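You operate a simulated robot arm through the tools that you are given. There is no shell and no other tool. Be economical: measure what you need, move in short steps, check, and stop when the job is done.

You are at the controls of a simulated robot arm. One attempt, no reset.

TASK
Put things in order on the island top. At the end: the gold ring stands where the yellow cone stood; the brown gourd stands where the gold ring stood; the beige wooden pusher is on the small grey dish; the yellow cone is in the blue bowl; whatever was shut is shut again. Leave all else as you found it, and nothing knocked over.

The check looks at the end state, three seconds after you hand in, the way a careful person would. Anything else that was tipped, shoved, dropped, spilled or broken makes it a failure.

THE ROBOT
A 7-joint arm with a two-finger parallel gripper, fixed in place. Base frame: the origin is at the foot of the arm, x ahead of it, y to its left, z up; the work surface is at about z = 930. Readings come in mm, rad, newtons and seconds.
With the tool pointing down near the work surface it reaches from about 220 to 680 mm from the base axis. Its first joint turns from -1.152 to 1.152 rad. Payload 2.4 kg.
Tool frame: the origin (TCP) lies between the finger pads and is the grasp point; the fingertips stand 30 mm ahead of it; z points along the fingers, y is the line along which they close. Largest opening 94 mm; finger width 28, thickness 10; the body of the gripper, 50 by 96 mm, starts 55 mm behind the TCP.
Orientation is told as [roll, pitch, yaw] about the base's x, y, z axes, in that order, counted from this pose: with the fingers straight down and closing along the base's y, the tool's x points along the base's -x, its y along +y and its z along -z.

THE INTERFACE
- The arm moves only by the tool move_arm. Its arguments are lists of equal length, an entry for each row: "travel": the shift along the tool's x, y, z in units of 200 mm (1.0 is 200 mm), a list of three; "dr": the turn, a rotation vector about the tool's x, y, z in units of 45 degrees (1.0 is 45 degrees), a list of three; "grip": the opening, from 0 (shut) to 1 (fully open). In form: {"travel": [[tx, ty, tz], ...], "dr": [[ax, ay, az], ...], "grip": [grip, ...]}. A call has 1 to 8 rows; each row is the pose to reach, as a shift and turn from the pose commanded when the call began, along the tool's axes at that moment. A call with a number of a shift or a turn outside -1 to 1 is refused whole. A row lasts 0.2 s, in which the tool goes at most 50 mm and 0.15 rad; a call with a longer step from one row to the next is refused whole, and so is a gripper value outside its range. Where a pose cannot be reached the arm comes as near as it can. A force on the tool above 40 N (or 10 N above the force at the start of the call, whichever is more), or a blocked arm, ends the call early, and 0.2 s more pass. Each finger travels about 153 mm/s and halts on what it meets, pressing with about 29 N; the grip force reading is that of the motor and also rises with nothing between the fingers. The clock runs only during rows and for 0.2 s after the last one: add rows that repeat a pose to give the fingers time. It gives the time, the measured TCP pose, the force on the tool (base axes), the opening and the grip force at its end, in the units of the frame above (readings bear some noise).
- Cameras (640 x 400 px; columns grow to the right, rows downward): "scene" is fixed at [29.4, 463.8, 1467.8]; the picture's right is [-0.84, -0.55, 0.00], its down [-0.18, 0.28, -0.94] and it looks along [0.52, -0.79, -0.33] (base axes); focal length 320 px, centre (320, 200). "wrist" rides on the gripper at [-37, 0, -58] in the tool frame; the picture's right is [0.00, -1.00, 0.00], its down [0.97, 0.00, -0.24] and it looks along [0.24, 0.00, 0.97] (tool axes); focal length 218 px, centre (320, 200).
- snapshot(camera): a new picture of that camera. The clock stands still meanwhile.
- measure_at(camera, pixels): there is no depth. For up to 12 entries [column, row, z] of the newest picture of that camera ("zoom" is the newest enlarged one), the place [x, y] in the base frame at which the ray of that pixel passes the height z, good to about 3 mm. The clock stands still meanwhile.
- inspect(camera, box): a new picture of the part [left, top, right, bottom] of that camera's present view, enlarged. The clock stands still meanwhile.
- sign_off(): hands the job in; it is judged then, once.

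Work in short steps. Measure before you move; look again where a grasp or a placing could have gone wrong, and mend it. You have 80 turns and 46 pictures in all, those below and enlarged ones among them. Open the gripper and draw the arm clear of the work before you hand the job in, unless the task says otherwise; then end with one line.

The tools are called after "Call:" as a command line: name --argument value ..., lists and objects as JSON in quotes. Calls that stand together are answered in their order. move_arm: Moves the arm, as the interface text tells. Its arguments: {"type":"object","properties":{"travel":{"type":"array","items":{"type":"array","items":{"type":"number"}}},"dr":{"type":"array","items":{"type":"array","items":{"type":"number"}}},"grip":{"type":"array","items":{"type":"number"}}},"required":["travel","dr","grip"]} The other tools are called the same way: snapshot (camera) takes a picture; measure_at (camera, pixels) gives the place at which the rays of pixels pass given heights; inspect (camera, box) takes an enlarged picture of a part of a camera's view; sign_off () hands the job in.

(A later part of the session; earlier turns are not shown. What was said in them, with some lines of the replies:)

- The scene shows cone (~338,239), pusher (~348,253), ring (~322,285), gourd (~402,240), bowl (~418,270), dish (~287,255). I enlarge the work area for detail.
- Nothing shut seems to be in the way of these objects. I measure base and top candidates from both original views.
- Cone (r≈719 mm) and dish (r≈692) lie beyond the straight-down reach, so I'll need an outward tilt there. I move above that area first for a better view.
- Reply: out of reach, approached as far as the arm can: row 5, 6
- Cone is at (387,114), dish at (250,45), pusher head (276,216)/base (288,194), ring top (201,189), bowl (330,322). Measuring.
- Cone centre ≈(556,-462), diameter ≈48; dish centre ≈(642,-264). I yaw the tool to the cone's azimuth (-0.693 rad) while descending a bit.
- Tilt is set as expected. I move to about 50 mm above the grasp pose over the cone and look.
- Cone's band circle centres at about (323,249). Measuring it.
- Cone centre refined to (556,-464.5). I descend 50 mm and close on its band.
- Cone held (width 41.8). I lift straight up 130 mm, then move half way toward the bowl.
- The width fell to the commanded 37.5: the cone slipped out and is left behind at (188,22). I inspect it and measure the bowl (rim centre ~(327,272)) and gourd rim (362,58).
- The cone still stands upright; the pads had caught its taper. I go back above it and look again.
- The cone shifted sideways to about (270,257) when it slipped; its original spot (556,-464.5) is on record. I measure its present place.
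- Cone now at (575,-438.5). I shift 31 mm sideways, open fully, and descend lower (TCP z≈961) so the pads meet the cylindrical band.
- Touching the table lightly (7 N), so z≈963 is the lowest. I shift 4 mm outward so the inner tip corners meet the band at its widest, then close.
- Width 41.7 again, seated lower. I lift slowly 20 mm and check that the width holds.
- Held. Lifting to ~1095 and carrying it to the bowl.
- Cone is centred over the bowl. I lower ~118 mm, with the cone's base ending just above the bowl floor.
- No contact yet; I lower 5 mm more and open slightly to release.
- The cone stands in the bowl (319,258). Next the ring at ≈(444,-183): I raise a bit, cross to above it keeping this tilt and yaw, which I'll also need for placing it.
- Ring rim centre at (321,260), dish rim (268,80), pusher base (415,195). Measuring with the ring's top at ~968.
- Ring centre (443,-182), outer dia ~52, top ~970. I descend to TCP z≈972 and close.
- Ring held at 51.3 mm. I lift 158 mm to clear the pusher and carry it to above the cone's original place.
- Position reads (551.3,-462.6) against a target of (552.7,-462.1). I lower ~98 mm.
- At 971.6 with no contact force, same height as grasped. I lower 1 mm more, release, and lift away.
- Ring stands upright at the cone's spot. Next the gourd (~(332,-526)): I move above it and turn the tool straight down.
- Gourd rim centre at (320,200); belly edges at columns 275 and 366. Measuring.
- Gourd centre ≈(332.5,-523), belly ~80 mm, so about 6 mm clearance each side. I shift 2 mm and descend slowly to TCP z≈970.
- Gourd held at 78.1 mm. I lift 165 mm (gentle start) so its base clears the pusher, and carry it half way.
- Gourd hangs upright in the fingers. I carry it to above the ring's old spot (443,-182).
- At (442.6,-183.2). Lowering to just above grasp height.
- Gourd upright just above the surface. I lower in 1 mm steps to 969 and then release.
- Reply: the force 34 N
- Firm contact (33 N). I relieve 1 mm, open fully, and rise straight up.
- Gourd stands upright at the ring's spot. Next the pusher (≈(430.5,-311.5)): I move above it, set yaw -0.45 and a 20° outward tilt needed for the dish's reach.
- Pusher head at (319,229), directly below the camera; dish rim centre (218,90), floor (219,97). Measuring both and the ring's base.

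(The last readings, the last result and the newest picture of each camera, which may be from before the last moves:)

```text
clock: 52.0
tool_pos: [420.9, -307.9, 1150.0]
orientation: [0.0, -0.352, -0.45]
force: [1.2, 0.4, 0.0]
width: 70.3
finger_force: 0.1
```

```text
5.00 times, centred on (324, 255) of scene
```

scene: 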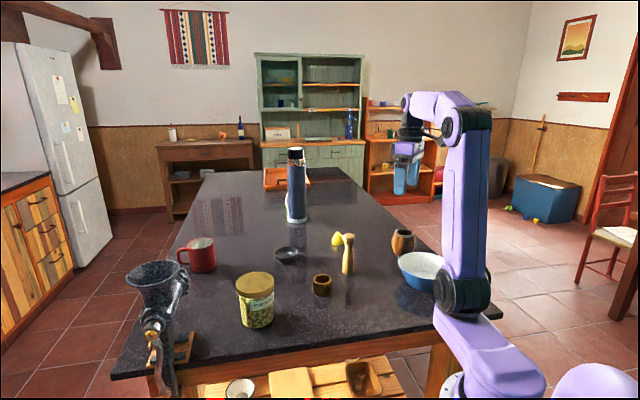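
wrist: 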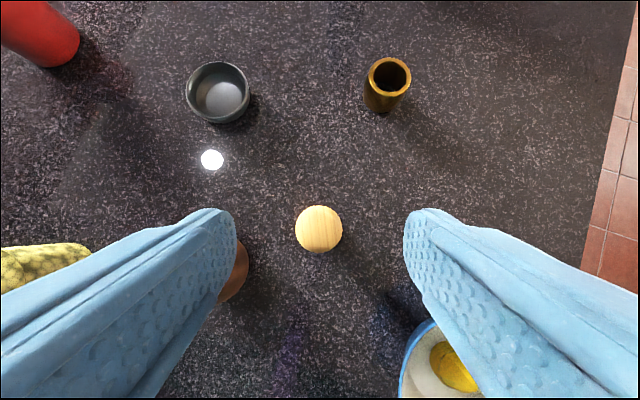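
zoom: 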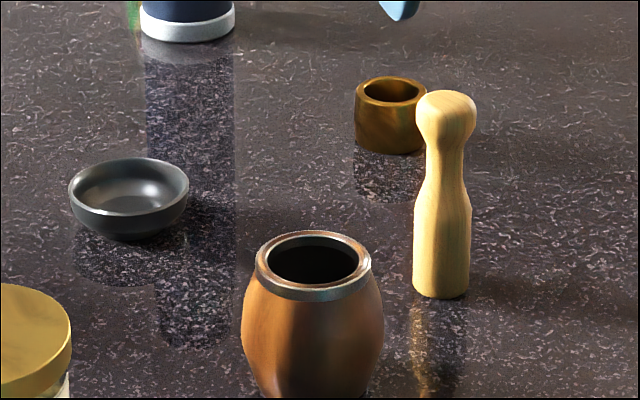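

Pusher axis ≈(429.5,-311), dish centre ≈(643,-266). A 10° tilt gives enough reach and lets the pads hold both head and shoulder, so I reduce the tilt, then descend to TCP z≈1008.

Call:
move_arm --travel '[[0, 0, 0], [0, 0, 0], [0, 0, 0]]' --dr '[[0, 0.11, 0], [0, 0.222, 0], [0, 0.222, 0]]' --grip '[0.75, 0.75, 0.75]'

Call:
move_arm --travel '[[-0.025, 0.004, 0.03], [0.0, 0.004, 0.17], [0.03, 0.004, 0.34], [0.06, 0.004, 0.51], [0.085, 0.004, 0.66], [0.093, 0.004, 0.705], [0.093, 0.004, 0.705]]' --dr '[[0, 0, 0], [0, 0, 0], [0, 0, 0], [0, 0, 0], [0, 0, 0], [0, 0, 0], [0, 0, 0]]' --grip '[0.75, 0.75, 0.75, 0.75, 0.75, 0.75, 0.75]'

Call:
snapshot --camera "wrist"

Call:
inspect --camera "scene" --box '[280, 200, 408, 280]'

```text
clock: 52.8
tool_pos: [421.4, -306.9, 1149.7]
orientation: [0.001, -0.172, -0.447]
force: [0.4, 0.0, -0.3]
width: 70.4
finger_force: 0.1
```

```text
clock: 54.4
tool_pos: [426.9, -308.8, 1009.0]
orientation: [0.0, -0.174, -0.448]
force: [0.5, -1.1, -0.2]
width: 70.6
finger_force: 0.0
```

```text
15 pictures are left
```

wrist: 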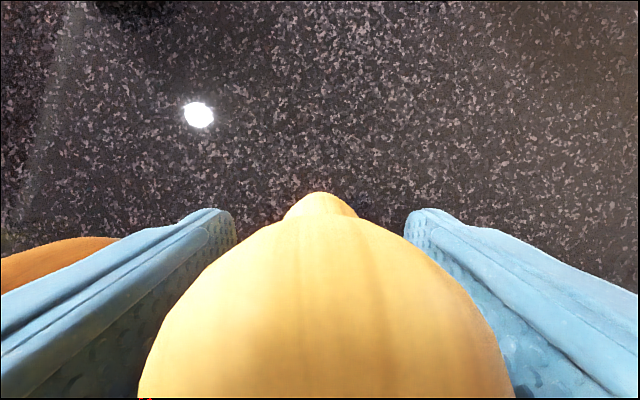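

```text
5.00 times, centred on (344, 240) of scene
```

zoom: 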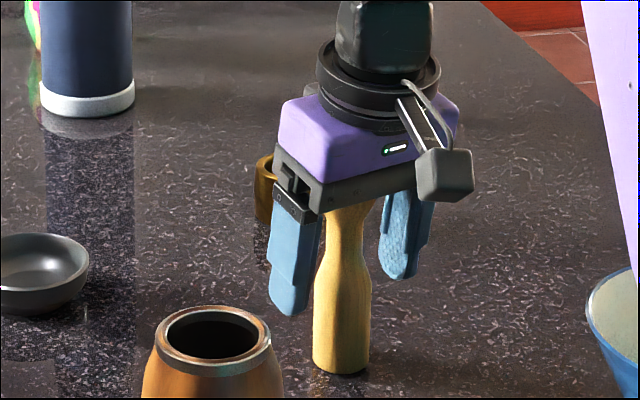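

Fingers straddle the head and shoulder with no contact. I close and then lift 25 mm slowly.

Call:
move_arm --travel '[[0, 0, 0], [0, 0, 0], [0, 0, 0], [0, 0, 0]]' --dr '[[0, 0, 0], [0, 0, 0], [0, 0, 0], [0, 0, 0]]' --grip '[0.5, 0.25, 0.25, 0.25]'

Call:
move_arm --travel '[[-0.004, 0, -0.025], [-0.01, 0, -0.06], [-0.022, 0, -0.123], [-0.022, 0, -0.123]]' --dr '[[0, 0, 0], [0, 0, 0], [0, 0, 0], [0, 0, 0]]' --grip '[0.25, 0.25, 0.25, 0.25]'

Call:
inspect --camera "scene" --box '[280, 200, 408, 280]'

```text
clock: 55.4
tool_pos: [426.8, -309.3, 1008.8]
orientation: [0.0, -0.175, -0.449]
force: [-1.1, -0.9, -0.3]
width: 39.1
finger_force: 29.3
```

```text
clock: 56.4
tool_pos: [428.3, -308.1, 1033.1]
orientation: [0.0, -0.174, -0.449]
force: [-0.5, 0.1, -0.3]
width: 39.5
finger_force: 29.0
```

```text
5.00 times, centred on (344, 240) of scene
```

zoom: 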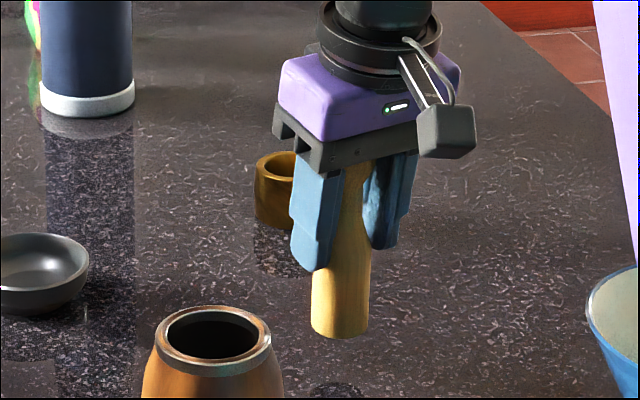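

Pusher is held upright (39.5 mm). I lift 30 mm more and carry it to above the dish.

Call:
move_arm --travel '[[-0.026, 0, -0.148], [-0.1, 0.06, -0.13], [-0.25, 0.18, -0.1], [-0.42, 0.31, -0.07], [-0.59, 0.44, -0.04], [-0.75, 0.57, -0.015], [-0.874, 0.666, 0.002], [-0.874, 0.666, 0.002]]' --dr '[[0, 0, 0], [0, 0, 0], [0, 0, 0], [0, 0, 0], [0, 0, 0], [0, 0, 0], [0, 0, 0], [0, 0, 0]]' --grip '[0.25, 0.25, 0.25, 0.25, 0.25, 0.25, 0.25, 0.25]'

Call:
inspect --camera "scene" --box '[230, 190, 358, 270]'

Call:
snapshot --camera "wrist"

```text
clock: 58.2
tool_pos: [640.1, -262.7, 1062.7]
orientation: [0.0, -0.174, -0.45]
force: [-0.2, 0.0, -0.6]
width: 39.1
finger_force: 29.2
```

```text
5.00 times, centred on (294, 230) of scene
```

zoom: 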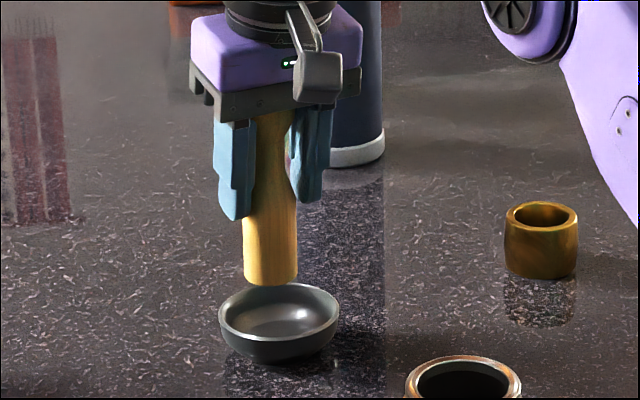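

```text
11 pictures are left
```

wrist: 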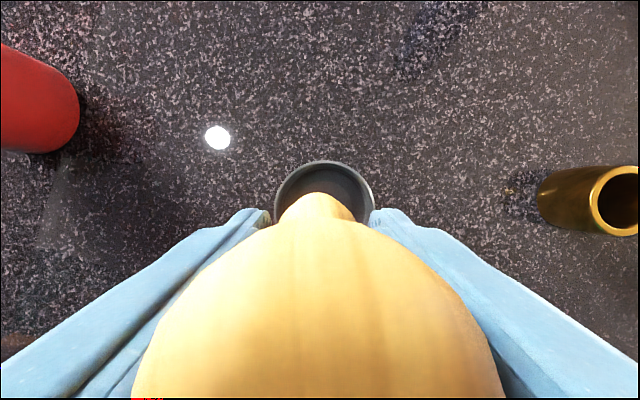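

The pusher hangs over the dish. I measure the alignment: pusher base (284,245.4) at z≈984 and the dish rim in both views.

Call:
measure_at --camera "scene" --pixels '[[284, 245.2, 984], [285.9, 252.6, 952], [273.8, 252.8, 952], [298, 252.8, 952], [285.9, 262.5, 930]]'

Call:
measure_at --camera "wrist" --pixels '[[324.5, 160, 952], [273, 205, 952], [376, 205, 952], [319, 192, 960]]'

```text
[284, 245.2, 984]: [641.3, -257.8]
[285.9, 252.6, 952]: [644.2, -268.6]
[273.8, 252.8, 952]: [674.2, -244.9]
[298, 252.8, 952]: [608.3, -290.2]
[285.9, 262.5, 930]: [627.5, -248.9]
```

```text
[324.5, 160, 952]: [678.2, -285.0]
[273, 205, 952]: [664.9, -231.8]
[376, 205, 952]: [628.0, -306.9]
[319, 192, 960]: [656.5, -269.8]
```

Dish centre ≈(643,-268); the pusher is ~5 mm off toward +t. I correct by 5 mm and lower 44 mm.

Call:
move_arm --travel '[[0, -0.025, 0], [0.017, -0.025, 0.1], [0.03, -0.025, 0.17], [0.038, -0.025, 0.2167], [0.038, -0.025, 0.2167]]' --dr '[[0, 0, 0], [0, 0, 0], [0, 0, 0], [0, 0, 0], [0, 0, 0]]' --grip '[0.25, 0.25, 0.25, 0.25, 0.25]'

Call:
inspect --camera "scene" --box '[230, 200, 358, 280]'

```text
clock: 59.4
tool_pos: [638.7, -267.1, 1019.2]
orientation: [-0.002, -0.175, -0.448]
force: [0.7, 0.5, -0.9]
width: 39.3
finger_force: 28.7
```

```text
5.00 times, centred on (294, 240) of scene
```

zoom: 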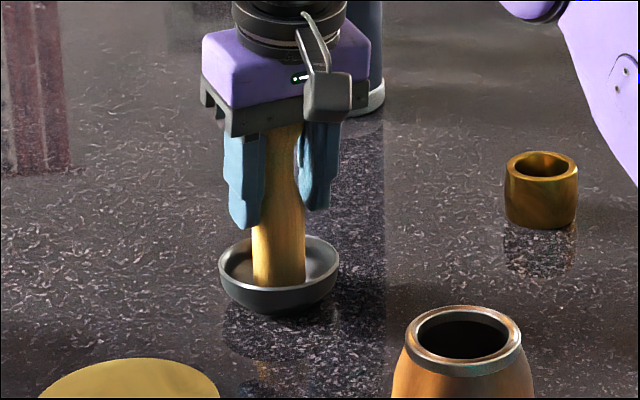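

Columns now agree (pusher 278, dish 279.5). I lower in 1 mm steps until contact.

Call:
move_arm --travel '[[0.001, 0, 0.005], [0.002, 0, 0.01], [0.0026, 0, 0.015], [0.0026, 0, 0.015]]' --dr '[[0, 0, 0], [0, 0, 0], [0, 0, 0], [0, 0, 0]]' --grip '[0.25, 0.25, 0.25, 0.25]'

```text
clock: 60.4
tool_pos: [639.2, -268.3, 1015.7]
orientation: [-0.001, -0.174, -0.449]
force: [-0.5, -0.2, -0.6]
width: 39.1
finger_force: 29.2
```

No contact at 1015.7; continuing 3 mm more.

Call:
move_arm --travel '[[0.001, 0, 0.005], [0.0018, 0, 0.01], [0.0026, 0, 0.015], [0.0026, 0, 0.015]]' --dr '[[0, 0, 0], [0, 0, 0], [0, 0, 0], [0, 0, 0]]' --grip '[0.25, 0.25, 0.25, 0.25]'

```text
clock: 61.4
tool_pos: [638.4, -267.7, 1014.1]
orientation: [0.0, -0.176, -0.448]
force: [-1.6, -0.3, 3.6]
width: 38.7
finger_force: 29.0
```

Light contact (3.6 N): base is on the dish floor. I look first, then release.

Call:
move_arm --travel '[[0, 0, 0.003], [0, 0, 0.003], [0, 0, 0.003], [0, 0, 0.003], [0, 0, 0.003]]' --dr '[[0, 0, 0], [0, 0, 0], [0, 0, 0], [0, 0, 0], [0, 0, 0]]' --grip '[0.25, 0.43, 0.48, 0.7, 0.75]'

Call:
inspect --camera "scene" --box '[230, 200, 358, 280]'

```text
clock: 62.6
tool_pos: [638.8, -268.3, 1013.5]
orientation: [-0.001, -0.176, -0.448]
force: [-1.8, -0.5, -0.2]
width: 70.7
finger_force: 0.0
```

```text
5.00 times, centred on (294, 240) of scene
```

zoom: 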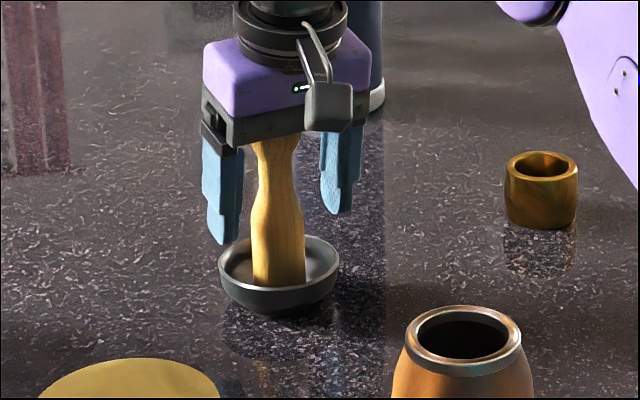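

Pusher stands in the dish. I rise vertically 110 mm and check.

Call:
move_arm --travel '[[-0.0174, 0, -0.0985], [-0.0435, 0, -0.246], [-0.07, 0, -0.394], [-0.096, 0, -0.542], [-0.096, 0, -0.542]]' --dr '[[0, 0, 0], [0, 0, 0], [0, 0, 0], [0, 0, 0], [0, 0, 0]]' --grip '[0.75, 0.75, 0.75, 0.75, 0.75]'

Call:
snapshot --camera "wrist"

```text
clock: 63.8
tool_pos: [637.2, -267.7, 1122.7]
orientation: [0.002, -0.175, -0.448]
force: [-0.2, -0.5, -0.6]
width: 70.3
finger_force: 0.0
```

```text
8 pictures are left
```

wrist: 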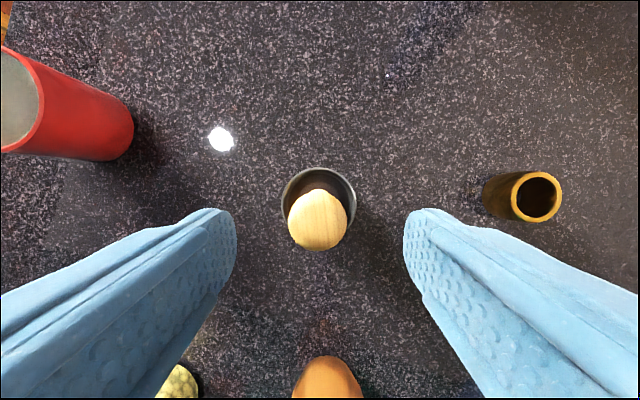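

Pusher standing in the dish, ring upright. I draw the arm back and up, then take final views.

Call:
move_arm --travel '[[0.144, -0.083, -0.093], [0.289, -0.167, -0.187], [0.433, -0.25, -0.28], [0.577, -0.333, -0.373], [0.722, -0.417, -0.467], [0.866, -0.5, -0.56], [0.866, -0.5, -0.56]]' --dr '[[0, 0, 0], [0, 0, 0], [0, 0, 0], [0, 0, 0], [0, 0, 0], [0, 0, 0], [0, 0, 0]]' --grip '[1, 1, 1, 1, 1, 1, 1]'

Call:
inspect --camera "scene" --box '[220, 200, 460, 350]'

Call:
snapshot --camera "scene"

Call:
snapshot --camera "wrist"

```text
clock: 65.4
tool_pos: [421.7, -275.0, 1202.5]
orientation: [-0.001, -0.174, -0.45]
force: [-0.2, 0.4, 0.2]
width: 94.1
finger_force: 0.2
```

```text
2.67 times, centred on (340, 275) of scene
```

zoom: 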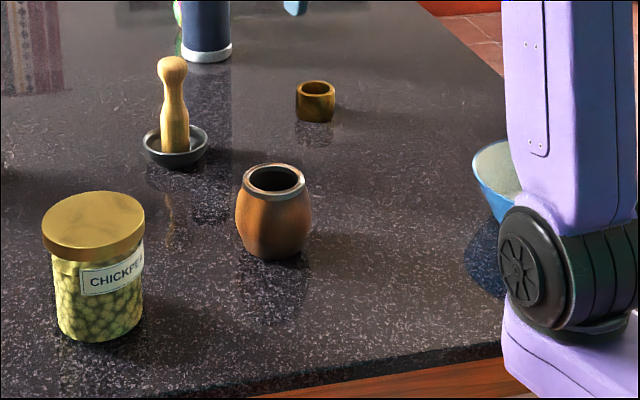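

```text
6 pictures are left
```

scene: 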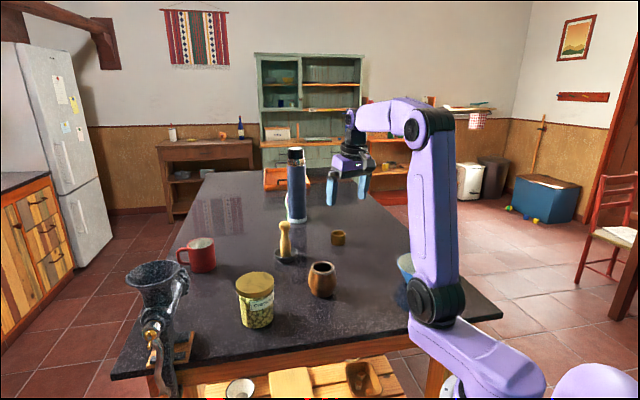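

```text
5 pictures are left
```

wrist: 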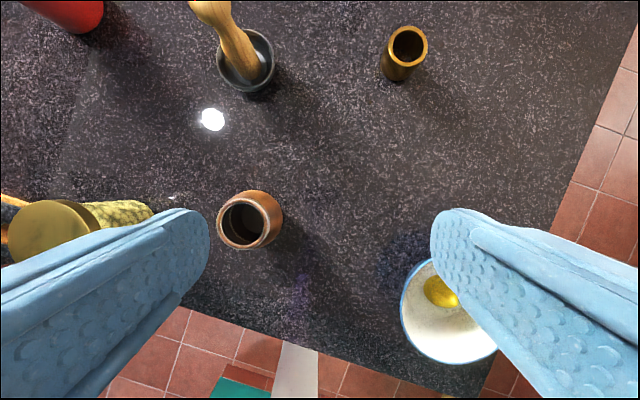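

Everything matches the goal: ring's base at (315,122) where the cone's was, gourd at (272,258) on the ring's spot, pusher standing in the dish, cone in the bowl, gripper open and clear. Handing in.

Call:
sign_off

```text
The job is handed in.
```

The job is handed in: the gold ring stands where the cone was, the brown gourd where the ring was, the pusher upright in the grey dish and the yellow cone in the blue bowl. The cone slipped once and slid about 30 mm before I regrasped it. Nothing was knocked over, and nothing was opened, so nothing needed shutting again.
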